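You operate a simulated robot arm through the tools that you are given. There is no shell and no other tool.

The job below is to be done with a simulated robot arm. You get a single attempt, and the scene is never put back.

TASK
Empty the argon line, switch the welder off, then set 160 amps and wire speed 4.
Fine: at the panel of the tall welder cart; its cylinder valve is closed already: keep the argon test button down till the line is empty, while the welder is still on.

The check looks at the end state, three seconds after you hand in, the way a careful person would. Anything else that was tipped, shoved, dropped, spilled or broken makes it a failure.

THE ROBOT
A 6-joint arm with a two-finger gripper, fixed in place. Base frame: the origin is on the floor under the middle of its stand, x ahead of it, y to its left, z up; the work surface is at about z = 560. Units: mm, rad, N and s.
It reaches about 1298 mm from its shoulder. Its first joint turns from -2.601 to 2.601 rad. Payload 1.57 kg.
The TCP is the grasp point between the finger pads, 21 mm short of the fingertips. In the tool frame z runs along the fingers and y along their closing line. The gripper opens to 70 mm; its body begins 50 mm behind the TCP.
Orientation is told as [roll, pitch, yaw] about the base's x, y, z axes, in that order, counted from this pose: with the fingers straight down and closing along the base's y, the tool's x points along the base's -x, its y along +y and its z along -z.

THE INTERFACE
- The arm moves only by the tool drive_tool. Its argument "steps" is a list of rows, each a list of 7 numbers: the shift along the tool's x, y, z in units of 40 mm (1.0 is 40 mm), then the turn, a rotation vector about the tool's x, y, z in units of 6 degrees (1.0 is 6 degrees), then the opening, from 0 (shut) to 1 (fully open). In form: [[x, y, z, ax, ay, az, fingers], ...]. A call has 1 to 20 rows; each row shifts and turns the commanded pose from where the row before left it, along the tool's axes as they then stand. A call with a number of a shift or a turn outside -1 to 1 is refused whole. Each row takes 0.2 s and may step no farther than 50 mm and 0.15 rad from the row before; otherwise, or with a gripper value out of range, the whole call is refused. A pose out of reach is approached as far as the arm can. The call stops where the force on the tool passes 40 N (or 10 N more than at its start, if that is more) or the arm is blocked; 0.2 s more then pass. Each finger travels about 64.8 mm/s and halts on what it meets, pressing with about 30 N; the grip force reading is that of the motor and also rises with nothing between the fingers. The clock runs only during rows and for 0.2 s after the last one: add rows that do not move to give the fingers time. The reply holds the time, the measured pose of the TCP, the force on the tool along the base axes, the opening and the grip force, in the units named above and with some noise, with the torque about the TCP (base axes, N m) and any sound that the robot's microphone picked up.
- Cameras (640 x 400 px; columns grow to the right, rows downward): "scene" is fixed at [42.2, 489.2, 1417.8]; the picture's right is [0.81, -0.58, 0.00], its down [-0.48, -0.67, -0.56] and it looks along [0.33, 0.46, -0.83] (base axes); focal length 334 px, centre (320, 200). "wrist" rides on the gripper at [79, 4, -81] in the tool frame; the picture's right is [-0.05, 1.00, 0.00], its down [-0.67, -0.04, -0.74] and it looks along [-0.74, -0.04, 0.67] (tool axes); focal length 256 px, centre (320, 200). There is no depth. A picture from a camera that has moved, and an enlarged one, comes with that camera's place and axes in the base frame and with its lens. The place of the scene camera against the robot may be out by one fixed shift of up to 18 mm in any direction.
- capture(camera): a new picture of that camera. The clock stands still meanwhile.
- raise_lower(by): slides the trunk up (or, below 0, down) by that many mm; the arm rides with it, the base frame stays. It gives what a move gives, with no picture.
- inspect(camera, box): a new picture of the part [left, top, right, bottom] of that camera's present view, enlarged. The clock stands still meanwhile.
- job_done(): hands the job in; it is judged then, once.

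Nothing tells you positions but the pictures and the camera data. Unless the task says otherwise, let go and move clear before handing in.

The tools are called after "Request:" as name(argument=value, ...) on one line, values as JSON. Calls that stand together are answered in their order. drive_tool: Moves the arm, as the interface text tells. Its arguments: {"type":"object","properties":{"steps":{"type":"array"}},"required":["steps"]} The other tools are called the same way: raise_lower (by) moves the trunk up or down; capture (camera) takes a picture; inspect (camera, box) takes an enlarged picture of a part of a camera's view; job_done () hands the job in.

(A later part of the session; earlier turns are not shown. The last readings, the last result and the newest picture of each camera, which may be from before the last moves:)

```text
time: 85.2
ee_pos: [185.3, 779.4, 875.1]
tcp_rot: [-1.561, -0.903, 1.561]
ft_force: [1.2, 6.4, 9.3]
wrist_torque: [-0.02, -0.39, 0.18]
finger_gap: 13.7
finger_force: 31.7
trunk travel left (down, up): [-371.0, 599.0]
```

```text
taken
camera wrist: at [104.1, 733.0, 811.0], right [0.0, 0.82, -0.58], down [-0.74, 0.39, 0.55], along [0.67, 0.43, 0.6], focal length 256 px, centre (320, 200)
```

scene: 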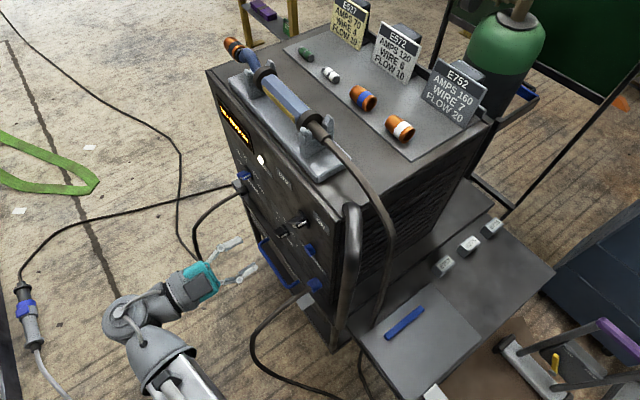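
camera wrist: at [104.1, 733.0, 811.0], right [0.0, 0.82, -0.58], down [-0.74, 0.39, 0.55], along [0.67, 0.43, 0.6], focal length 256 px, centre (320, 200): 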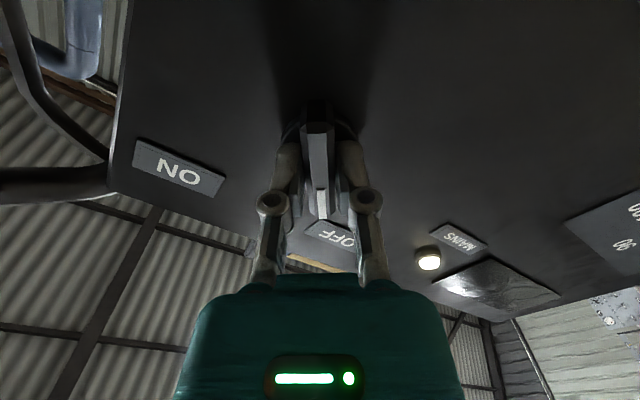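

The roll reads -38.3°, mirroring the ON angle. I'll add 1.5° to seat it, then open the fingers and back off.

Request:
drive_tool(steps=[[0, 0, 0, 0, 0, -0.25, 0], [0, 0, 0, 0, 0, 0, 0.6], [0, 0, 0, 0, 0, 0, 0.6], [0, 0, 0, 0, 0, 0, 0.6], [0, 0, 0, 0, 0, 0, 0.6], [0, 0, -0.5, 0, 0, 0, 0.6], [0, 0, -0.75, 0, 0, 0, 0.6], [0, 0, -0.75, 0, 0, 0, 0.6], [0, 0, -0.75, 0, 0, 0, 0.6]])

Request:
capture(camera="wrist")

Request:
inspect(camera="scene", box=[220, 150, 380, 260])

```text
time: 87.2
ee_pos: [76.3, 778.3, 874.1]
tcp_rot: [-1.564, -0.876, 1.565]
ft_force: [0.0, 0.5, -0.4]
wrist_torque: [-0.04, -0.02, 0.05]
finger_gap: 42.0
finger_force: 0.2
trunk travel left (down, up): [-371.0, 599.0]
```

```text
taken
camera wrist: at [-5.1, 729.9, 812.1], right [0.0, 0.8, -0.6], down [-0.74, 0.4, 0.54], along [0.67, 0.45, 0.59], focal length 256 px, centre (320, 200)
```

wrist: 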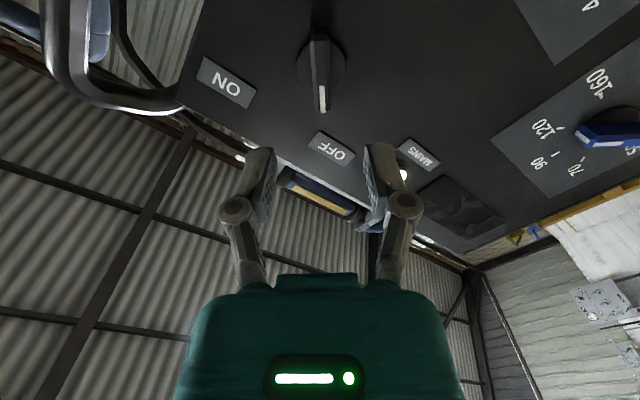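

```text
3.64 times, centred on (300, 205) of scene
camera zoom: at [42.2, 489.2, 1417.8], right [0.81, -0.58, 0.0], down [-0.48, -0.67, -0.56], along [0.33, 0.46, -0.83], focal length 1216 px, centre (393, 182)
```

zoom: 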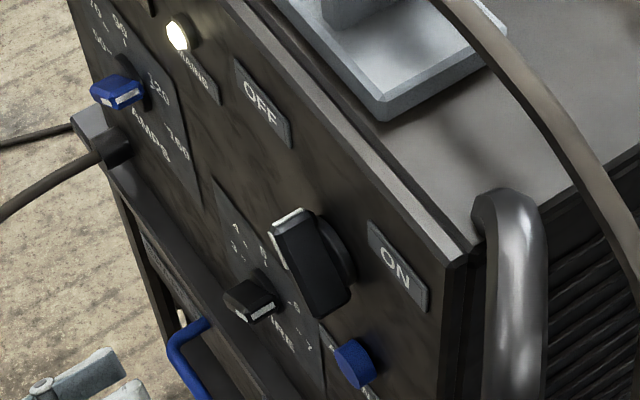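

The switch points at OFF and the display is dark. Next is the wire knob, with its axis at about y 869 and z 696, pointing at 6 (+50°). I'll roll to +50°, shift over and lower.

Request:
drive_tool(steps=[[0, 0, 0, 0, 0, 1, 0.6], [0, 0, 0, 0, 0, 1, 0.6], [0, 0, 0, 0, 0, 1, 0.6], [0, 0, 0, 0, 0, 1, 0.6], [0, 0, 0, 0, 0, 1, 0.6], [0, 0, 0, 0, 0, 1, 0.6], [0, 0, 0, 0, 0, 1, 0.6], [0, 0, 0, 0, 0, 1, 0.6], [0, 0, 0, 0, 0, 1, 0.6], [0, 0, 0, 0, 0, 1, 0.6], [0, 0, 0, 0, 0, 1, 0.6], [0, 0, 0, 0, 0, 1, 0.6], [0, 0, 0, 0, 0, 1, 0.6], [0, 0, 0, 0, 0, 1, 0.6], [0, 0, 0, 0, 0, 1, 0.6]])

Request:
drive_tool(steps=[[0.58, 0.488, 0, 0, 0, 0, 0.6], [0.58, 0.488, 0, 0, 0, 0, 0.6], [0.58, 0.488, 0, 0, 0, 0, 0.6]])

Request:
raise_lower(by=-178)

Request:
capture(camera="wrist")

Request:
capture(camera="scene")

```text
time: 90.4
ee_pos: [77.5, 779.5, 874.1]
tcp_rot: [1.565, -0.693, -1.566]
ft_force: [0.1, -0.3, 0.1]
wrist_torque: [0.0, -0.01, -0.02]
finger_gap: 42.1
finger_force: 0.0
trunk travel left (down, up): [-371.0, 599.0]
```

```text
time: 91.2
ee_pos: [77.4, 872.3, 874.4]
tcp_rot: [1.562, -0.693, -1.565]
ft_force: [-0.5, -0.6, 0.7]
wrist_torque: [-0.01, 0.02, -0.01]
finger_gap: 42.2
finger_force: 0.1
trunk travel left (down, up): [-371.0, 599.0]
```

```text
time: 93.1
ee_pos: [77.1, 870.8, 695.3]
tcp_rot: [1.56, -0.695, -1.563]
ft_force: [0.2, -0.7, -0.6]
wrist_torque: [0.01, 0.0, 0.05]
finger_gap: 42.0
finger_force: 0.0
trunk travel left (down, up): [-193.0, 777.0]
```

```text
taken
camera wrist: at [-4.4, 934.1, 649.9], right [0.01, 0.6, 0.8], down [-0.74, -0.53, 0.4], along [0.67, -0.6, 0.44], focal length 256 px, centre (320, 200)
```

wrist: 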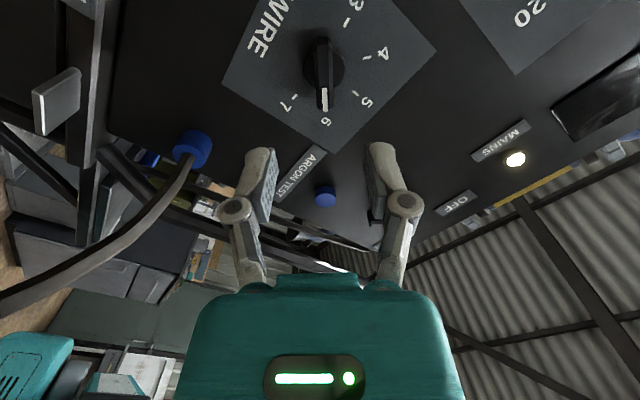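

```text
taken
```

scene: 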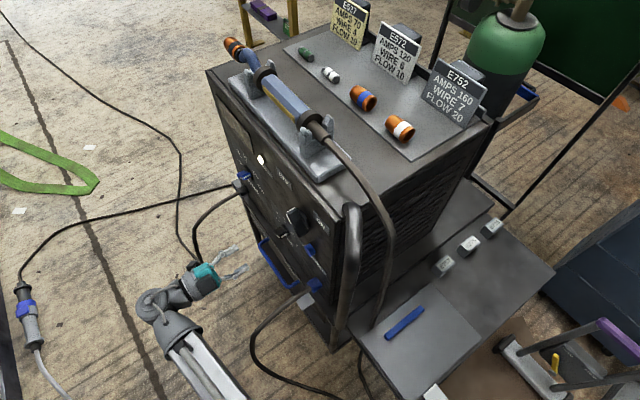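

The bar is vertical in the wrist view and centred, with the pointer at 6. Advancing.

Request:
drive_tool(steps=[[0, 0, 0.7, 0, 0, 0, 0.6], [0, 0, 0.7, 0, 0, 0, 0.6], [0, 0, 0.7, 0, 0, 0, 0.6]])

Request:
capture(camera="wrist")

Request:
inspect(camera="scene", box=[220, 180, 340, 280])

```text
time: 93.9
ee_pos: [160.0, 872.0, 695.2]
tcp_rot: [1.56, -0.692, -1.565]
ft_force: [-0.6, 1.5, -0.4]
wrist_torque: [-0.02, -0.02, -0.01]
finger_gap: 42.4
finger_force: 0.0
trunk travel left (down, up): [-193.0, 777.0]
```

```text
taken
camera wrist: at [79.5, 934.0, 649.8], right [0.01, 0.6, 0.8], down [-0.74, -0.54, 0.41], along [0.67, -0.6, 0.44], focal length 256 px, centre (320, 200)
```

wrist: 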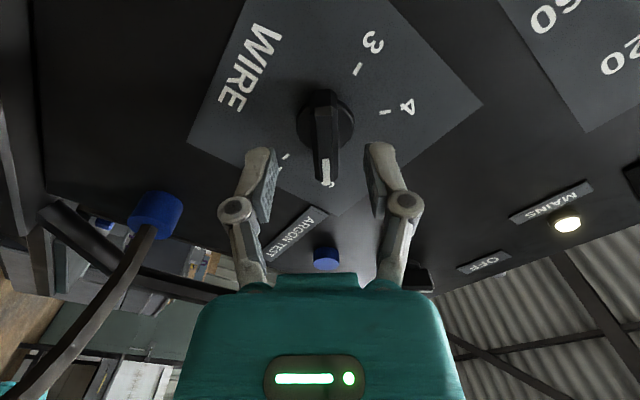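

```text
4.00 times, centred on (280, 230) of scene
camera zoom: at [42.2, 489.2, 1417.8], right [0.81, -0.58, 0.0], down [-0.48, -0.67, -0.56], along [0.33, 0.46, -0.83], focal length 1338 px, centre (480, 80)
```

zoom: 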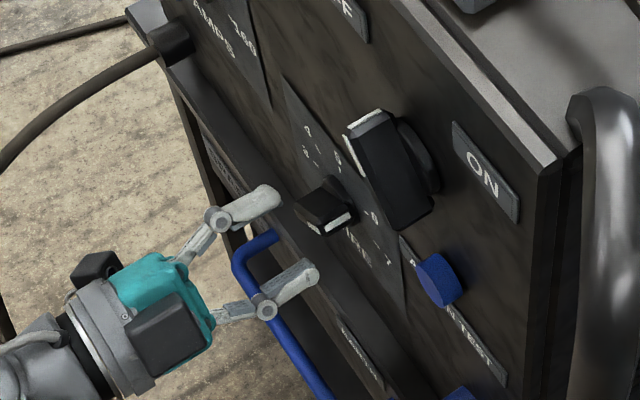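

Request:
inspect(camera="wrist", box=[270, 70, 380, 200])

```text
3.08 times, centred on (325, 135) of wrist
camera zoom: at [79.5, 934.0, 649.8], right [0.01, 0.6, 0.8], down [-0.74, -0.54, 0.41], along [0.67, -0.6, 0.44], focal length 788 px, centre (305, 400)
```

zoom: 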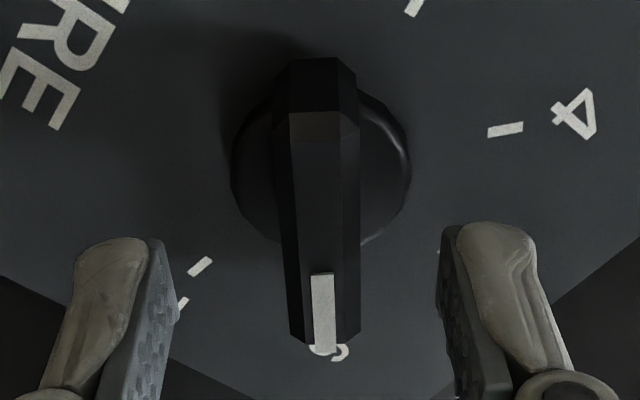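

The bar sits about 2.5 mm to the tool's +y side. I'll correct that, then move in and close.

Request:
drive_tool(steps=[[0, 0.06, 0, 0, 0, 0, 0.6], [0, 0, 0.2, 0, 0, 0, 0.6], [0, 0, 0.2, 0, 0, 0, 0.6], [0, 0, 0.1, 0, 0, 0, 0.6]])

Request:
inspect(camera="wrist", box=[230, 70, 410, 220])

```text
time: 94.9
ee_pos: [183.0, 874.3, 697.1]
tcp_rot: [1.56, -0.695, -1.567]
ft_force: [-0.4, 0.3, 0.6]
wrist_torque: [-0.01, -0.02, -0.02]
finger_gap: 42.0
finger_force: 0.1
trunk travel left (down, up): [-193.0, 777.0]
```

```text
2.67 times, centred on (320, 145) of wrist
camera zoom: at [101.0, 936.3, 650.0], right [0.01, 0.6, 0.8], down [-0.74, -0.53, 0.4], along [0.67, -0.6, 0.44], focal length 683 px, centre (320, 347)
```

zoom: 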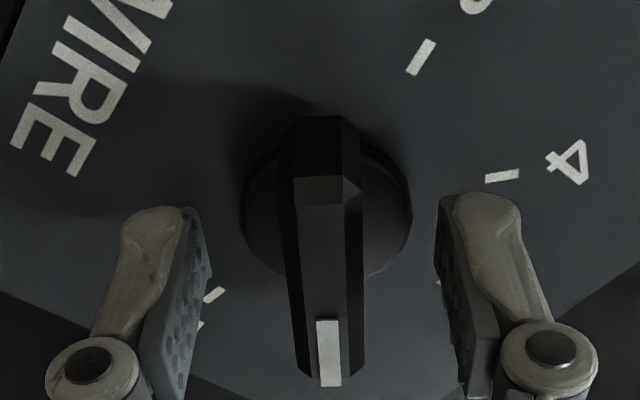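

It's well centred now. Closing on the bar.

Request:
drive_tool(steps=[[0, 0, 0.04, 0, 0, 0, 0.6], [0, 0, 0, 0, 0, 0, 0], [0, 0, 0, 0, 0, 0, 0], [0, 0, 0, 0, 0, 0, 0], [0, 0, 0, 0, 0, 0, 0]])

```text
time: 96.1
ee_pos: [182.2, 873.6, 696.2]
tcp_rot: [1.565, -0.695, -1.565]
ft_force: [-0.2, 9.1, 9.2]
wrist_torque: [-0.06, -0.29, 0.08]
finger_gap: 13.5
finger_force: 32.3
trunk travel left (down, up): [-193.0, 777.0]
```

It's gripped, with a side force of about 13 N. I'll nudge 1 mm to ease it and start turning counter-clockwise.

Request:
drive_tool(steps=[[0.018, 0.016, 0, 0, 0, 0, 0], [0, 0, 0, 0, 0, -0.6, 0], [0, 0, 0, 0, 0, -0.6, 0], [0, 0, 0, 0, 0, -0.6, 0], [0, 0, 0, 0, 0, -0.6, 0]])

Request:
inspect(camera="wrist", box=[200, 0, 440, 220])

```text
time: 97.3
ee_pos: [182.9, 873.0, 695.9]
tcp_rot: [1.559, -0.947, -1.562]
ft_force: [-4.8, -7.1, -3.1]
wrist_torque: [0.05, -0.64, -0.7]
finger_gap: 13.7
finger_force: 31.9
trunk travel left (down, up): [-193.0, 777.0]
```

```text
1.82 times, centred on (320, 110) of wrist
camera zoom: at [101.3, 922.1, 635.6], right [0.01, 0.78, 0.63], down [-0.74, -0.42, 0.53], along [0.67, -0.47, 0.58], focal length 465 px, centre (320, 364)
```

zoom: 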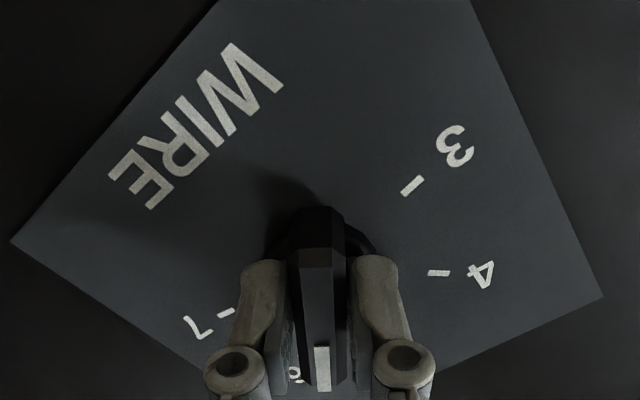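

It follows nicely. Continuing.

Request:
drive_tool(steps=[[0, -0.01, 0, 0, 0, -0.6, 0], [0, 0, 0, 0, 0, -0.6, 0], [0, 0, 0, 0, 0, -0.6, 0], [0, 0, 0, 0, 0, -0.6, 0], [0, 0, 0, 0, 0, -0.6, 0], [0, 0, 0, 0, 0, -0.6, 0], [0, 0, 0, 0, 0, -0.6, 0], [0, 0, 0, 0, 0, -0.6, 0]])

```text
time: 98.9
ee_pos: [181.9, 871.9, 695.0]
tcp_rot: [1.524, -1.353, -1.534]
ft_force: [-1.3, 0.0, -6.5]
wrist_torque: [-0.03, -0.65, -0.25]
finger_gap: 13.5
finger_force: 31.2
trunk travel left (down, up): [-193.0, 777.0]
stopped in row 7: the force on the tool passed its limit at 41 N (the readings are from after the stop); the commanded pose is now the measured one
```

A force spike stopped the turn at about +12°. I'll look at it before continuing.

Request:
capture(camera="wrist")

Request:
inspect(camera="wrist", box=[200, 0, 440, 220])

Request:
inspect(camera="scene", box=[220, 180, 340, 280])

```text
taken
camera wrist: at [101.2, 892.3, 620.4], right [0.01, 0.96, 0.27], down [-0.74, -0.17, 0.65], along [0.67, -0.2, 0.71], focal length 256 px, centre (320, 200)
```

wrist: 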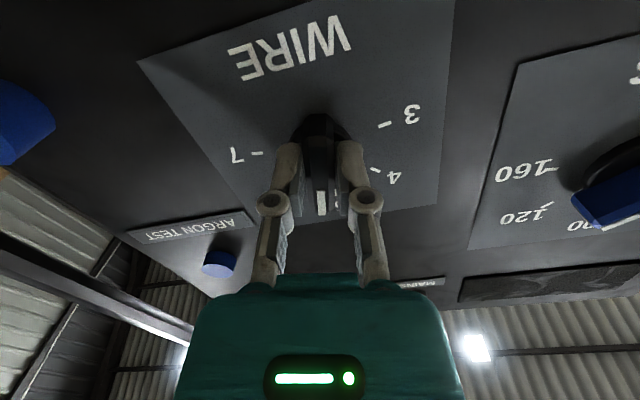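

```text
1.82 times, centred on (320, 110) of wrist
camera zoom: at [101.2, 892.3, 620.4], right [0.01, 0.96, 0.27], down [-0.74, -0.17, 0.65], along [0.67, -0.2, 0.71], focal length 465 px, centre (320, 364)
```

zoom: 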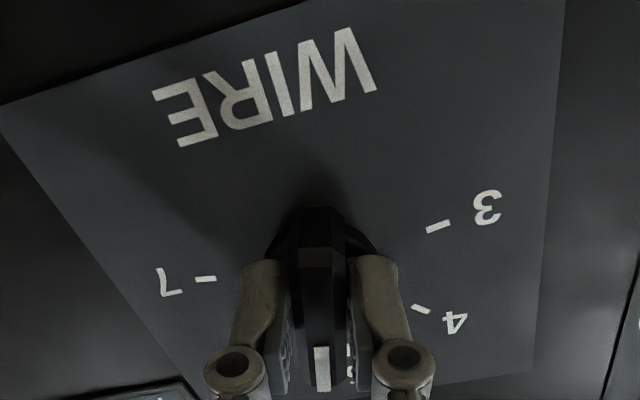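

```text
4.00 times, centred on (280, 230) of scene
camera zoom: at [42.2, 489.2, 1417.8], right [0.81, -0.58, 0.0], down [-0.48, -0.67, -0.56], along [0.33, 0.46, -0.83], focal length 1338 px, centre (480, 80)
```

zoom: 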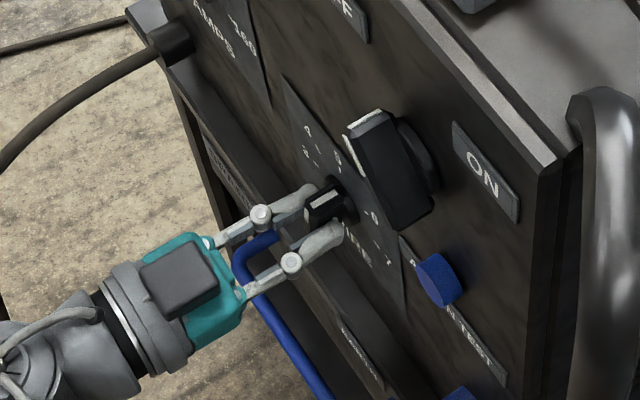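

The knob followed fine; the spike came from a small axis offset, and the forces are low again. I'll continue in short bursts and watch the side force.

Request:
drive_tool(steps=[[0, 0, 0, 0, 0, -0.5, 0], [0, 0, 0, 0, 0, -0.5, 0], [0, 0, 0, 0, 0, -0.5, 0]])

```text
time: 99.7
ee_pos: [182.9, 870.8, 694.7]
tcp_rot: [1.402, -1.513, -1.413]
ft_force: [1.6, -9.5, -9.9]
wrist_torque: [0.02, -0.72, -0.18]
finger_gap: 13.7
finger_force: 31.9
trunk travel left (down, up): [-193.0, 777.0]
```

I'm at about +3.5°. The knob axis seems to be about 2 to 3 mm above my line. I'll open, look, recentre and grip again rather than fight the side load.

Request:
drive_tool(steps=[[0, 0, 0, 0, 0, 0, 0.6], [0, 0, 0, 0, 0, 0, 0.6], [0, 0, 0, 0, 0, 0, 0.6], [0, 0, -0.5, 0, 0, 0, 0.6], [0, 0, -0.5, 0, 0, 0, 0.6]])

Request:
capture(camera="wrist")

Request:
inspect(camera="wrist", box=[230, 40, 410, 190])

```text
time: 100.9
ee_pos: [141.4, 871.1, 695.7]
tcp_rot: [1.409, -1.511, -1.417]
ft_force: [-0.4, -0.5, 0.4]
wrist_torque: [0.0, -0.05, 0.03]
finger_gap: 41.7
finger_force: 0.2
trunk travel left (down, up): [-193.0, 777.0]
```

```text
taken
camera wrist: at [60.4, 879.7, 618.3], right [0.01, 0.99, 0.11], down [-0.74, -0.07, 0.67], along [0.67, -0.09, 0.73], focal length 256 px, centre (320, 200)
```

wrist: 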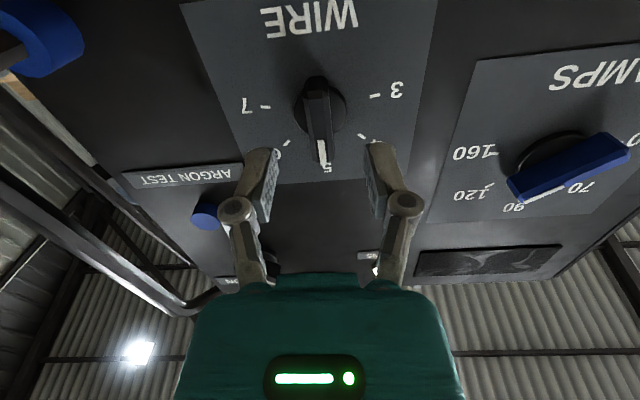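

```text
2.67 times, centred on (320, 115) of wrist
camera zoom: at [60.4, 879.7, 618.3], right [0.01, 0.99, 0.11], down [-0.74, -0.07, 0.67], along [0.67, -0.09, 0.73], focal length 683 px, centre (320, 427)
```

zoom: 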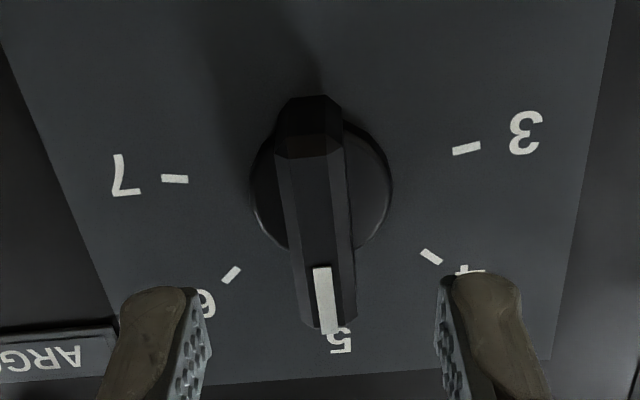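

The knob now points at 5, seemingly at a detent. Using the ticks, the true axis is at about y 868.5, z 701.5, and the spacing is a clean 50°. I'll shift -2.5 mm in y, raise 4.3 mm, set roll to about 1° and grip again.

Request:
raise_lower(by=4.3)

Request:
drive_tool(steps=[[0, -0.06, 0, 0, 0, -0.4, 0.6], [0, 0, 0, 0, 0, 0, 0.6]])

Request:
inspect(camera="wrist", box=[230, 40, 410, 190])

```text
time: 101.4
ee_pos: [142.3, 871.1, 699.6]
tcp_rot: [1.412, -1.512, -1.422]
ft_force: [-0.4, -0.2, 0.1]
wrist_torque: [-0.01, -0.01, -0.01]
finger_gap: 41.8
finger_force: 0.1
trunk travel left (down, up): [-197.0, 773.0]
```

```text
time: 102.0
ee_pos: [141.8, 868.7, 700.8]
tcp_rot: [1.048, -1.553, -1.057]
ft_force: [-0.3, 0.8, -0.8]
wrist_torque: [-0.01, 0.01, 0.01]
finger_gap: 41.5
finger_force: 0.1
trunk travel left (down, up): [-197.0, 773.0]
```

```text
2.67 times, centred on (320, 115) of wrist
camera zoom: at [60.5, 873.9, 622.3], right [0.01, 1.0, 0.07], down [-0.74, -0.04, 0.67], along [0.67, -0.06, 0.74], focal length 683 px, centre (320, 427)
```

zoom: 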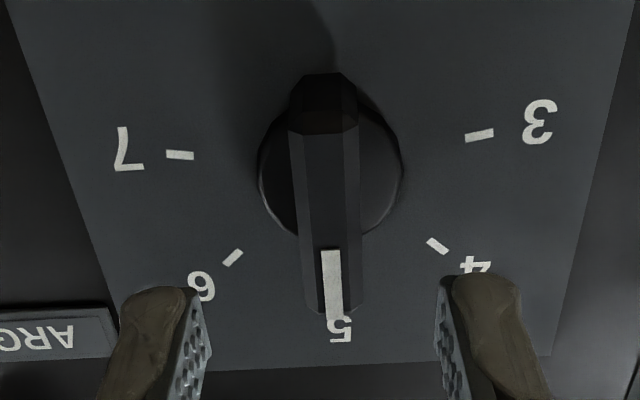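

The bar is about 2 mm to the tool's +y side. I'll correct that, advance and grip.

Request:
drive_tool(steps=[[0, 0.05, 0, 0, 0, 0, 0.6], [0, 0, 0.4, 0, 0, 0, 0.6], [0, 0, 0.4, 0, 0, 0, 0.6], [0, 0, 0.25, 0, 0, 0, 0.6]])

Request:
inspect(camera="wrist", box=[230, 70, 410, 220])

```text
time: 103.0
ee_pos: [182.5, 869.7, 699.8]
tcp_rot: [1.087, -1.552, -1.095]
ft_force: [0.2, -0.2, 0.3]
wrist_torque: [-0.01, -0.01, -0.03]
finger_gap: 41.9
finger_force: 0.1
trunk travel left (down, up): [-197.0, 773.0]
```

```text
2.67 times, centred on (320, 145) of wrist
camera zoom: at [102.1, 875.2, 622.4], right [0.01, 1.0, 0.07], down [-0.74, -0.04, 0.67], along [0.67, -0.06, 0.74], focal length 683 px, centre (320, 347)
```

zoom: 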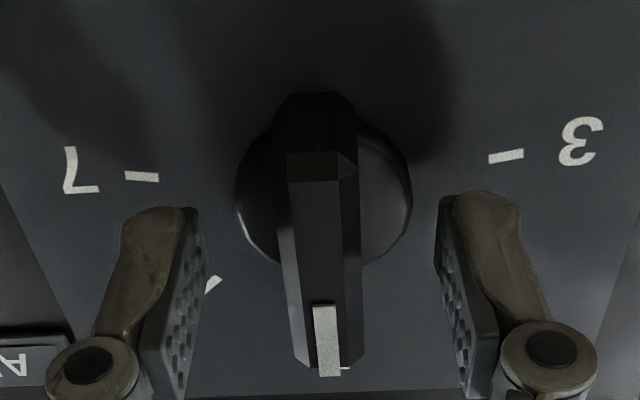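

Centred. Closing.

Request:
drive_tool(steps=[[0, 0, 0.03, 0, 0, 0, 0.6], [0, 0, 0, 0, 0, 0, 0], [0, 0, 0, 0, 0, 0, 0], [0, 0, 0, 0, 0, 0, 0], [0, 0, 0, 0, 0, 0, 0]])

Request:
drive_tool(steps=[[0, 0, 0, 0, 0, -0.5, 0], [0, 0, 0, 0, 0, -0.5, 0], [0, 0, 0, 0, 0, -0.5, 0]])

```text
time: 104.2
ee_pos: [185.9, 870.1, 699.0]
tcp_rot: [1.076, -1.552, -1.084]
ft_force: [-1.2, 5.3, 2.8]
wrist_torque: [0.01, 0.1, 0.09]
finger_gap: 13.6
finger_force: 32.4
trunk travel left (down, up): [-197.0, 773.0]
```

```text
time: 105.0
ee_pos: [185.7, 869.7, 700.7]
tcp_rot: [-1.51, -1.43, 1.502]
ft_force: [-6.6, 5.4, 1.6]
wrist_torque: [0.01, -0.94, 0.24]
finger_gap: 13.5
finger_force: 32.0
trunk travel left (down, up): [-197.0, 773.0]
```

Forces are low, so I'll continue toward 4.

Request:
drive_tool(steps=[[0, 0, 0, 0, 0, -0.5, 0], [0, 0, 0, 0, 0, -0.5, 0], [0, 0, 0, 0, 0, -0.5, 0], [0, 0, 0, 0, 0, -0.5, 0]])

Request:
drive_tool(steps=[[0, 0, 0, 0, 0, -0.5, 0], [0, 0, 0, 0, 0, -0.5, 0], [0, 0, 0, 0, 0, -0.5, 0]])

```text
time: 106.0
ee_pos: [184.6, 870.0, 701.1]
tcp_rot: [-1.544, -1.221, 1.539]
ft_force: [-11.0, 2.2, 2.8]
wrist_torque: [0.0, -0.49, 0.14]
finger_gap: 13.8
finger_force: 32.0
trunk travel left (down, up): [-197.0, 773.0]
```

```text
time: 106.8
ee_pos: [185.3, 871.3, 700.7]
tcp_rot: [-1.552, -1.062, 1.546]
ft_force: [-12.8, -1.0, -0.3]
wrist_torque: [0.0, -0.18, 0.04]
finger_gap: 13.7
finger_force: 32.0
trunk travel left (down, up): [-197.0, 773.0]
```

Request:
drive_tool(steps=[[0, 0, 0, 0, 0, -0.5, 0], [0, 0, 0, 0, 0, -0.5, 0], [0, 0, 0, 0, 0, -0.5, 0], [0, 0, 0, 0, 0, -0.5, 0]])

Request:
drive_tool(steps=[[0, 0, 0, 0, 0, -0.5, 0], [0, 0, 0, 0, 0, -0.5, 0], [0, 0, 0, 0, 0, -0.45, 0]])

Request:
inspect(camera="wrist", box=[200, 0, 440, 220])

```text
time: 107.8
ee_pos: [184.9, 870.4, 699.9]
tcp_rot: [-1.556, -0.853, 1.551]
ft_force: [-13.3, -3.4, -2.7]
wrist_torque: [-0.02, 0.14, -0.18]
finger_gap: 13.6
finger_force: 32.1
trunk travel left (down, up): [-197.0, 773.0]
```

```text
time: 108.6
ee_pos: [185.7, 869.7, 700.1]
tcp_rot: [-1.558, -0.704, 1.554]
ft_force: [-10.6, 0.3, 0.4]
wrist_torque: [-0.02, 0.51, -0.63]
finger_gap: 13.7
finger_force: 32.3
trunk travel left (down, up): [-197.0, 773.0]
```

```text
1.82 times, centred on (320, 110) of wrist
camera zoom: at [102.9, 812.2, 647.1], right [0.0, 0.69, -0.73], down [-0.74, 0.49, 0.46], along [0.68, 0.54, 0.5], focal length 465 px, centre (320, 364)
```

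zoom: 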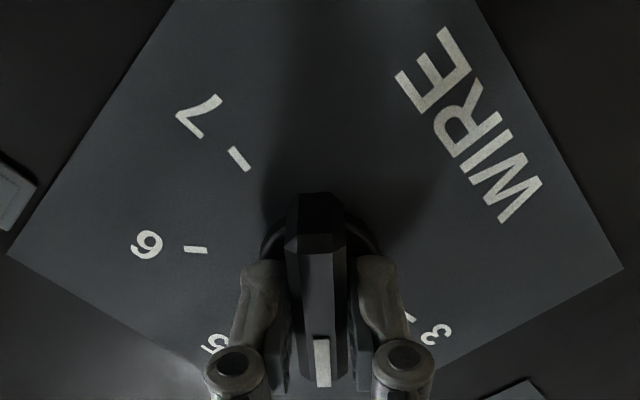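

The roll reads -49.7°, which should be 4. I'll open, back off and check the pointer.

Request:
drive_tool(steps=[[0, 0, 0, 0, 0, 0, 0.6], [0, 0, 0, 0, 0, 0, 0.6], [0, 0, 0, 0, 0, 0, 0.6], [0, 0, 0, 0, 0, 0, 0.6], [0, 0, -0.5, 0, 0, 0, 0.6], [0, 0, -0.75, 0, 0, 0, 0.6], [0, 0, -0.75, 0, 0, 0, 0.6], [0, 0, -0.75, 0, 0, 0, 0.6]])

Request:
capture(camera="wrist")

Request:
inspect(camera="wrist", box=[220, 0, 420, 150])

```text
time: 110.4
ee_pos: [74.6, 871.8, 700.1]
tcp_rot: [-1.56, -0.703, 1.555]
ft_force: [1.0, -1.3, -0.2]
wrist_torque: [0.01, -0.01, -0.02]
finger_gap: 41.9
finger_force: 0.2
trunk travel left (down, up): [-197.0, 773.0]
```

```text
taken
camera wrist: at [-7.0, 814.1, 647.2], right [0.0, 0.69, -0.73], down [-0.74, 0.49, 0.46], along [0.68, 0.54, 0.51], focal length 256 px, centre (320, 200)
```

wrist: 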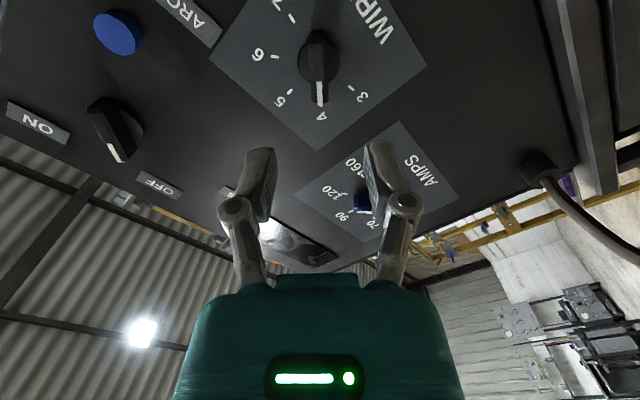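

```text
2.67 times, centred on (320, 75) of wrist
camera zoom: at [-7.0, 814.1, 647.2], right [0.0, 0.69, -0.73], down [-0.74, 0.49, 0.46], along [0.68, 0.54, 0.51], focal length 683 px, centre (320, 533)
```

zoom: 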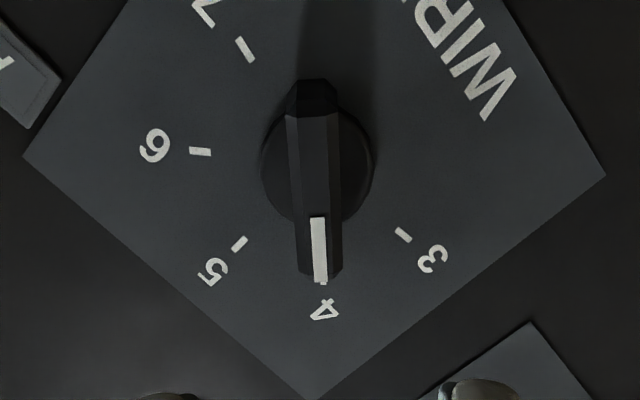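

The wire pointer is squarely on 4. Next is amps. I'll raise to its height, move across and try rolling to -130°, so that turning to -80° is the clockwise 50° I need.

Request:
raise_lower(by=51)

Request:
drive_tool(steps=[[0, 0, -0.5, 0, 0, -1, 0.6], [0, 0, 0, 0, 0, -1, 0.6], [0, 0, 0, 0, 0, -1, 0.6], [0, 0, 0, 0, 0, -1, 0.6], [0, 0, 0, 0, 0, -1, 0.6], [0, 0, 0, 0, 0, -1, 0.6], [0, 0, 0, 0, 0, -1, 0.6], [0, 0, 0, 0, 0, -1, 0.6], [0, 0, 0, 0, 0, -1, 0.6], [0, 0, 0, 0, 0, -1, 0.6], [0, 0, 0, 0, 0, -1, 0.6], [0, 0, 0, 0, 0, -1, 0.6], [0, 0, 0, 0, 0, -1, 0.6], [0, 0, 0, 0, 0, -0.38, 0.6]])

Request:
capture(camera="wrist")

```text
time: 111.4
ee_pos: [74.4, 871.8, 750.3]
tcp_rot: [-1.56, -0.705, 1.554]
ft_force: [-0.1, 0.7, 0.1]
wrist_torque: [-0.01, 0.0, -0.04]
finger_gap: 42.0
finger_force: 0.0
trunk travel left (down, up): [-248.0, 722.0]
```

```text
time: 114.4
ee_pos: [54.2, 872.1, 752.1]
tcp_rot: [-1.561, 0.699, 1.569]
ft_force: [0.1, 0.3, 0.3]
wrist_torque: [0.01, -0.04, 0.02]
finger_gap: 42.1
finger_force: 0.0
trunk travel left (down, up): [-248.0, 722.0]
```

```text
taken
camera wrist: at [-27.0, 808.6, 800.6], right [-0.01, -0.6, -0.8], down [-0.74, 0.54, -0.4], along [0.67, 0.59, -0.45], focal length 256 px, centre (320, 200)
```

wrist: 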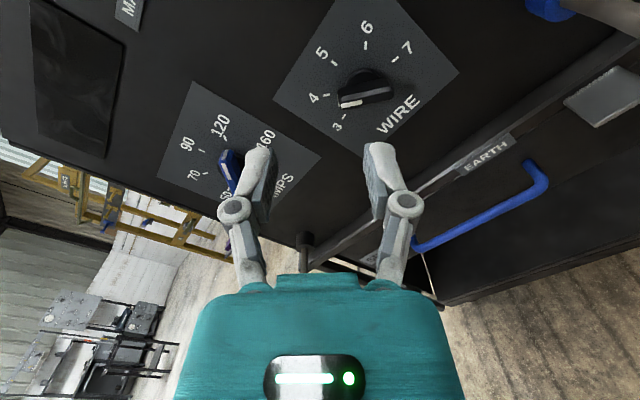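

The -130° roll is reachable. Moving across to the amps knob.

Request:
drive_tool(steps=[[-0.63, -0.529, 0, 0, 0, 0, 0.6], [-0.63, -0.529, 0, 0, 0, 0, 0.6], [-0.63, -0.529, 0, 0, 0, 0, 0.6], [-0.63, -0.529, 0, 0, 0, 0, 0.6], [-0.63, -0.529, 0, 0, 0, 0, 0.6]])

Request:
capture(camera="wrist")

Request:
capture(camera="scene")

Request:
inspect(camera="wrist", box=[220, 0, 420, 150])

```text
time: 115.6
ee_pos: [54.9, 1038.2, 749.7]
tcp_rot: [-1.56, 0.699, 1.571]
ft_force: [0.5, 0.5, 0.5]
wrist_torque: [0.04, 0.0, 0.02]
finger_gap: 42.0
finger_force: 0.0
trunk travel left (down, up): [-248.0, 722.0]
```

```text
taken
camera wrist: at [-26.8, 974.5, 800.6], right [-0.01, -0.6, -0.8], down [-0.74, 0.54, -0.4], along [0.67, 0.59, -0.45], focal length 256 px, centre (320, 200)
```

wrist: 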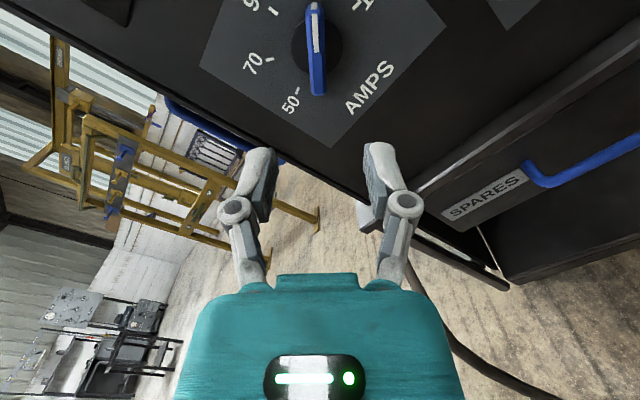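

```text
taken
```

scene: 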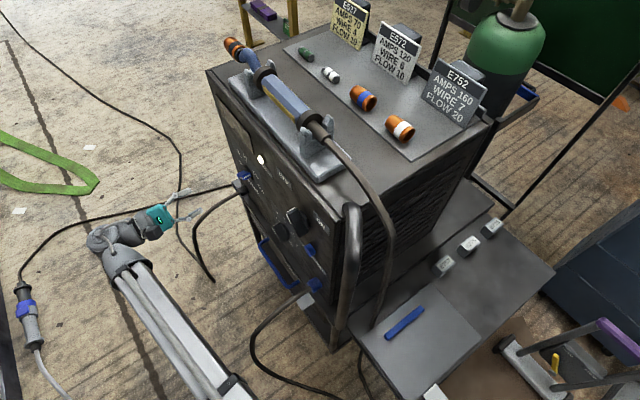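

```text
2.67 times, centred on (320, 75) of wrist
camera zoom: at [-26.8, 974.5, 800.6], right [-0.01, -0.6, -0.8], down [-0.74, 0.54, -0.4], along [0.67, 0.59, -0.45], focal length 683 px, centre (320, 533)
```

zoom: 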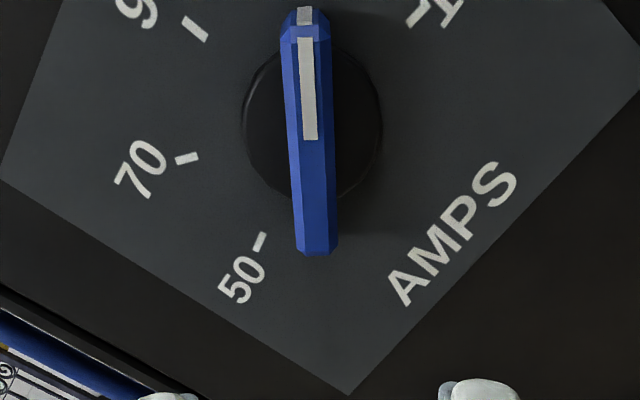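

Ticks and bar put the amps axis near y 1035, z 757. I'll correct for that, advance most of the way and check again.

Request:
raise_lower(by=4.3)

Request:
drive_tool(steps=[[0.042, 0.035, 0, 0, 0, 0, 0.6], [0, 0, 0.7, 0, 0, 0, 0.6], [0, 0, 0.7, 0, 0, 0, 0.6], [0, 0, 0.7, 0, 0, 0, 0.6]])

Request:
capture(camera="wrist")

Request:
inspect(camera="wrist", box=[230, 30, 410, 180])

```text
time: 116.1
ee_pos: [56.7, 1037.5, 755.7]
tcp_rot: [-1.561, 0.698, 1.571]
ft_force: [0.3, -0.2, -0.5]
wrist_torque: [0.04, 0.02, 0.0]
finger_gap: 42.0
finger_force: 0.0
trunk travel left (down, up): [-252.0, 718.0]
```

```text
time: 117.1
ee_pos: [139.9, 1034.7, 755.7]
tcp_rot: [-1.557, 0.7, 1.571]
ft_force: [-1.0, 0.7, -0.1]
wrist_torque: [-0.01, 0.02, -0.02]
finger_gap: 42.1
finger_force: 0.1
trunk travel left (down, up): [-252.0, 718.0]
```

```text
taken
camera wrist: at [58.4, 971.7, 804.5], right [-0.01, -0.6, -0.8], down [-0.74, 0.54, -0.39], along [0.67, 0.59, -0.45], focal length 256 px, centre (320, 200)
```

wrist: 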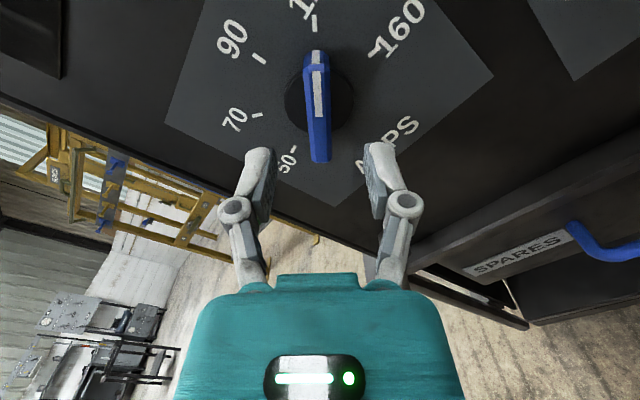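

```text
2.67 times, centred on (320, 105) of wrist
camera zoom: at [58.4, 971.7, 804.5], right [-0.01, -0.6, -0.8], down [-0.74, 0.54, -0.39], along [0.67, 0.59, -0.45], focal length 683 px, centre (320, 453)
```

zoom: 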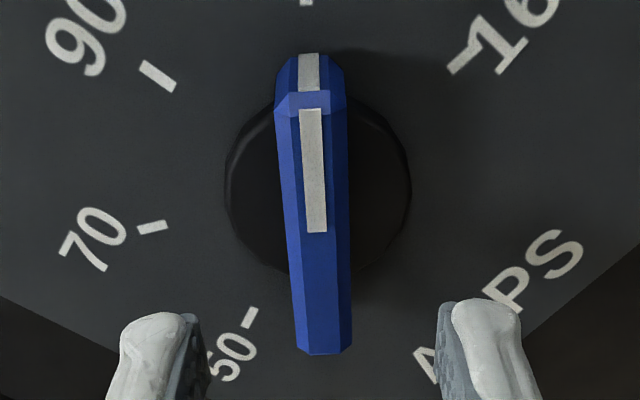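

Alignment is within about half a millimetre. Moving in around the amps bar.

Request:
drive_tool(steps=[[0, -0.012, 0.4, 0, 0, 0, 0.6], [0, 0, 0.4, 0, 0, 0, 0.6], [0, 0, 0.2, 0, 0, 0, 0.6], [0, 0, 0.08, 0, 0, 0, 0.6]])

Request:
capture(camera="wrist")

Request:
inspect(camera="scene", box=[180, 120, 300, 220])

```text
time: 118.1
ee_pos: [182.0, 1035.8, 755.4]
tcp_rot: [-1.559, 0.697, 1.57]
ft_force: [-0.1, -0.7, -0.2]
wrist_torque: [0.02, 0.01, -0.01]
finger_gap: 42.1
finger_force: 0.0
trunk travel left (down, up): [-252.0, 718.0]
```

```text
taken
camera wrist: at [100.6, 971.8, 804.7], right [-0.01, -0.6, -0.8], down [-0.74, 0.54, -0.4], along [0.67, 0.59, -0.45], focal length 256 px, centre (320, 200)
```

wrist: 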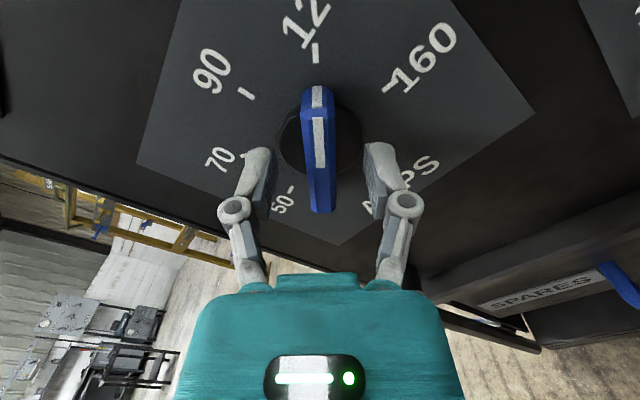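

```text
4.00 times, centred on (240, 170) of scene
camera zoom: at [42.2, 489.2, 1417.8], right [0.81, -0.58, 0.0], down [-0.48, -0.67, -0.56], along [0.33, 0.46, -0.83], focal length 1338 px, centre (640, 320)
```

zoom: 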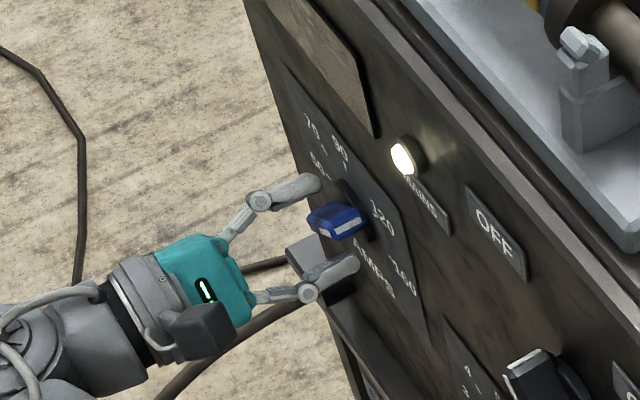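

The fingers straddle the blue bar. Closing on it.

Request:
drive_tool(steps=[[0, 0, 0.05, 0, 0, 0, 0.6], [0, 0, 0, 0, 0, 0, 0], [0, 0, 0, 0, 0, 0, 0], [0, 0, 0, 0, 0, 0, 0], [0, 0, 0, 0, 0, 0, 0]])

Request:
drive_tool(steps=[[0, 0, 0, 0, 0, 0.5, 0], [0, 0, 0, 0, 0, 0.5, 0], [0, 0, 0, 0, 0, 0.5, 0]])

```text
time: 119.3
ee_pos: [182.5, 1034.7, 755.5]
tcp_rot: [-1.558, 0.698, 1.572]
ft_force: [-1.8, 2.6, 2.5]
wrist_torque: [0.02, 0.08, 0.24]
finger_gap: 13.5
finger_force: 32.0
trunk travel left (down, up): [-252.0, 718.0]
```

```text
time: 120.1
ee_pos: [185.4, 1034.4, 754.4]
tcp_rot: [-1.561, 0.543, 1.569]
ft_force: [-4.9, 3.2, 2.1]
wrist_torque: [-0.07, 0.49, 0.83]
finger_gap: 13.4
finger_force: 32.6
trunk travel left (down, up): [-252.0, 718.0]
```

The grip is clean and it's turning clockwise with small forces. Continuing toward 160.

Request:
drive_tool(steps=[[0, 0, 0, 0, 0, 0.5, 0], [0, 0, 0, 0, 0, 0.5, 0], [0, 0, 0, 0, 0, 0.5, 0], [0, 0, 0, 0, 0, 0.5, 0]])

Request:
drive_tool(steps=[[0, 0, 0, 0, 0, 0.5, 0], [0, 0, 0, 0, 0, 0.5, 0], [0, 0, 0, 0, 0, 0.5, 0], [0, 0, 0, 0, 0, 0.5, 0]])

Request:
drive_tool(steps=[[0, 0, 0, 0, 0, 0.5, 0], [0, 0, 0, 0, 0, 0.5, 0], [0, 0, 0, 0, 0, 0.5, 0], [0, 0, 0, 0, 0, 0.5, 0]])

```text
time: 121.1
ee_pos: [184.8, 1034.6, 755.6]
tcp_rot: [-1.561, 0.332, 1.566]
ft_force: [-5.9, 1.0, -0.1]
wrist_torque: [-0.02, 0.27, 0.83]
finger_gap: 13.4
finger_force: 32.1
trunk travel left (down, up): [-252.0, 718.0]
```

```text
time: 122.1
ee_pos: [183.3, 1034.0, 755.2]
tcp_rot: [-1.562, 0.122, 1.563]
ft_force: [-2.1, -2.0, -3.0]
wrist_torque: [0.03, 0.16, 0.83]
finger_gap: 13.6
finger_force: 32.5
trunk travel left (down, up): [-252.0, 718.0]
```

```text
time: 123.1
ee_pos: [183.0, 1034.7, 755.4]
tcp_rot: [-1.562, -0.086, 1.561]
ft_force: [0.6, -4.4, -5.0]
wrist_torque: [0.0, 0.07, 0.85]
finger_gap: 13.4
finger_force: 31.9
trunk travel left (down, up): [-252.0, 718.0]
```

The roll is at -85°, so 5° remain.

Request:
drive_tool(steps=[[0, 0, 0, 0, 0, 0.45, 0], [0, 0, 0, 0, 0, 0.4, 0]])

Request:
inspect(camera="wrist", box=[200, 0, 440, 220])

```text
time: 123.7
ee_pos: [184.4, 1034.9, 754.3]
tcp_rot: [-1.561, -0.175, 1.56]
ft_force: [-0.8, -4.6, -5.3]
wrist_torque: [-0.05, -0.05, 0.66]
finger_gap: 13.6
finger_force: 32.4
trunk travel left (down, up): [-252.0, 718.0]
```

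```text
1.82 times, centred on (320, 110) of wrist
camera zoom: at [102.1, 957.2, 738.5], right [-0.01, 0.23, -0.97], down [-0.74, 0.66, 0.16], along [0.67, 0.72, 0.16], focal length 465 px, centre (320, 364)
```

zoom: 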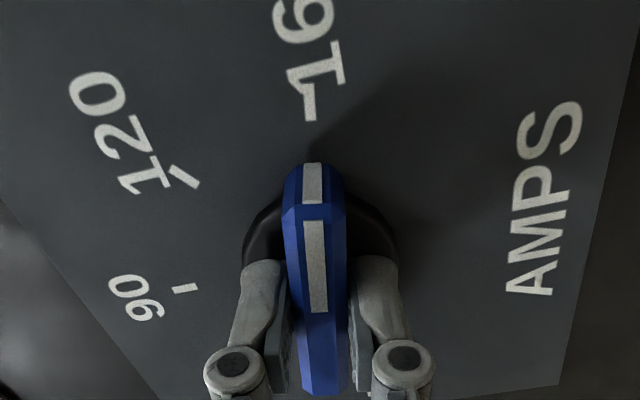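

The pointer looks to be on 160. I'll open, back off and verify.

Request:
drive_tool(steps=[[0, 0, 0, 0, 0, 0, 0.6], [0, 0, 0, 0, 0, 0, 0.6], [0, 0, 0, 0, 0, 0, 0.6], [0, 0, 0, 0, 0, 0, 0.6], [0, 0, -0.5, 0, 0, 0, 0.6], [0, 0, -0.75, 0, 0, 0, 0.6], [0, 0, -0.75, 0, 0, 0, 0.6], [0, 0, -0.75, 0, 0, 0, 0.6], [0, 0, -1, 0, 0, 0, 0.6], [0, 0, -1, 0, 0, 0, 0.6]])

Request:
capture(camera="wrist")

Request:
capture(camera="scene")

Request:
inspect(camera="wrist", box=[220, 0, 420, 140])

```text
time: 125.9
ee_pos: [-7.6, 1035.3, 755.6]
tcp_rot: [-1.564, -0.177, 1.561]
ft_force: [1.0, 0.4, 0.8]
wrist_torque: [-0.02, 0.03, 0.01]
finger_gap: 42.2
finger_force: 0.0
trunk travel left (down, up): [-252.0, 718.0]
```

```text
taken
camera wrist: at [-88.9, 958.6, 739.0], right [-0.01, 0.23, -0.97], down [-0.74, 0.66, 0.16], along [0.67, 0.72, 0.16], focal length 256 px, centre (320, 200)
```

wrist: 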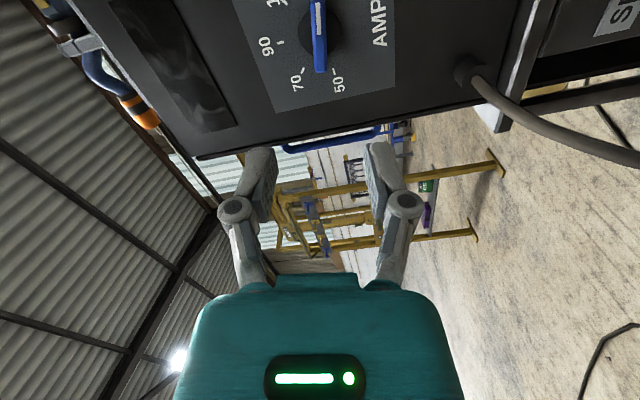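

```text
taken
```

scene: 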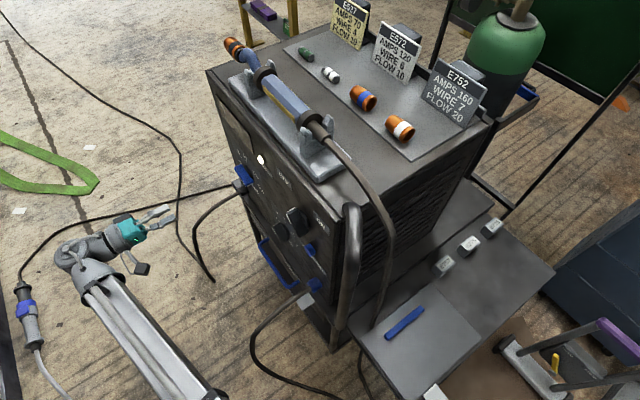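

```text
2.86 times, centred on (320, 70) of wrist
camera zoom: at [-88.9, 958.6, 739.0], right [-0.01, 0.23, -0.97], down [-0.74, 0.66, 0.16], along [0.67, 0.72, 0.16], focal length 731 px, centre (320, 571)
```

zoom: 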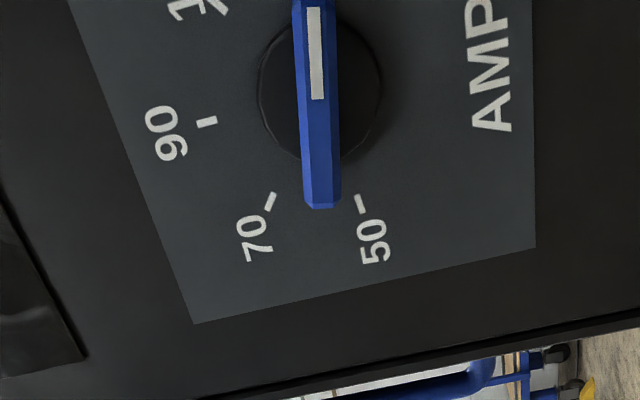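

The amps pointer no longer shows near 120. I'll roll level, move back and take a face-on look at the whole panel to verify everything.

Request:
drive_tool(steps=[[0, 0, 0, 0, 0, 1, 0.6], [0, 0, 0, 0, 0, 1, 0.6], [0, 0, 0, 0, 0, 1, 0.6], [0, 0, 0, 0, 0, 1, 0.6], [0, 0, 0, 0, 0, 1, 0.6], [0, 0, 0, 0, 0, 1, 0.6], [0, 0, 0, 0, 0, 1, 0.6], [0, 0, 0, 0, 0, 1, 0.6], [0, 0, 0, 0, 0, 1, 0.6], [0, 0, 0, 0, 0, 1, 0.6], [0, 0, 0, 0, 0, 1, 0.6], [0, 0, 0, 0, 0, 1, 0.6], [0, 0, 0, 0, 0, 1, 0.6], [0, 0, 0, 0, 0, 0.33, 0.6]])

Request:
drive_tool(steps=[[0, -0.7, -0.45, 0, 0, 0, 0.6], [0, -0.7, -0.45, 0, 0, 0, 0.6], [0, -0.7, -0.45, 0, 0, 0, 0.6], [0, -0.7, -0.45, 0, 0, 0, 0.6], [0, -0.7, -0.45, 0, 0, 0, 0.6]])

Request:
raise_lower(by=330)

Request:
drive_tool(steps=[[0, 0, 0, 0, 1, 0, 0.6], [0, 0, 0, 0, 1, 0, 0.6], [0, 0, 0, 0, 1, 0, 0.6], [0, 0, 0, 0, 1, 0, 0.6], [0, 0, 0, 0, 1, 0, 0.6], [0, 0, 0, 0, 1, 0, 0.6], [0, 0, 0, 0, 1, 0, 0.6], [0, 0, 0, 0, 1, 0, 0.6]])

Request:
capture(camera="wrist")

Request:
capture(camera="scene")

```text
time: 128.9
ee_pos: [-6.0, 1035.6, 756.1]
tcp_rot: [0.464, -1.565, -0.473]
ft_force: [0.1, -0.3, -1.0]
wrist_torque: [-0.02, -0.01, 0.0]
finger_gap: 41.9
finger_force: 0.1
trunk travel left (down, up): [-252.0, 718.0]
```

```text
time: 130.1
ee_pos: [-94.4, 895.4, 756.0]
tcp_rot: [0.212, -1.565, -0.221]
ft_force: [1.0, 0.6, -0.2]
wrist_torque: [0.0, 0.01, 0.0]
finger_gap: 42.0
finger_force: 0.0
trunk travel left (down, up): [-252.0, 718.0]
```

```text
time: 133.3
ee_pos: [-96.2, 896.1, 1084.9]
tcp_rot: [0.232, -1.566, -0.241]
ft_force: [-0.7, 0.8, 0.7]
wrist_torque: [0.03, 0.0, 0.01]
finger_gap: 42.2
finger_force: 0.0
trunk travel left (down, up): [-582.0, 388.0]
```

```text
time: 135.2
ee_pos: [-95.6, 894.7, 947.6]
tcp_rot: [0.002, -0.727, -0.008]
ft_force: [0.6, 0.7, 0.5]
wrist_torque: [0.0, -0.02, 0.01]
finger_gap: 42.2
finger_force: 0.1
out of reach, approached as far as the arm can: row 1, 2, 3, 4, 5, 6, 7, 8
trunk travel left (down, up): [-582.0, 388.0]
```

```text
taken
camera wrist: at [-208.3, 899.5, 956.7], right [0.05, 1.0, 0.04], down [0.0, -0.04, 1.0], along [1.0, -0.05, -0.01], focal length 256 px, centre (320, 200)
```

wrist: 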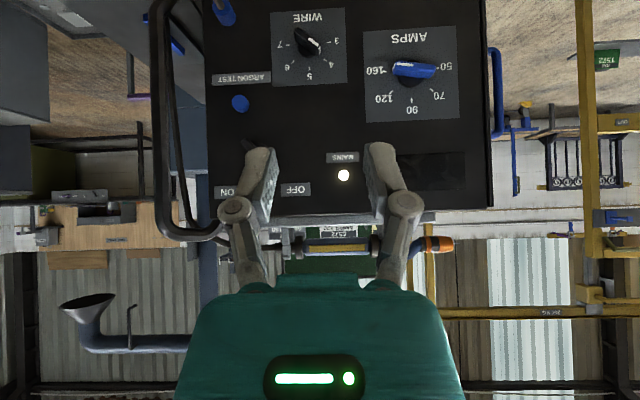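

```text
taken
```

scene: 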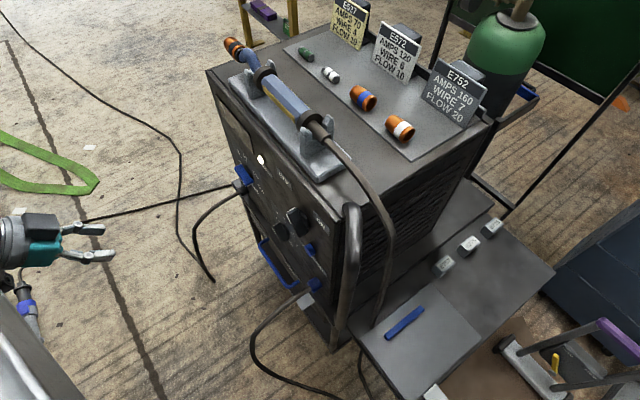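

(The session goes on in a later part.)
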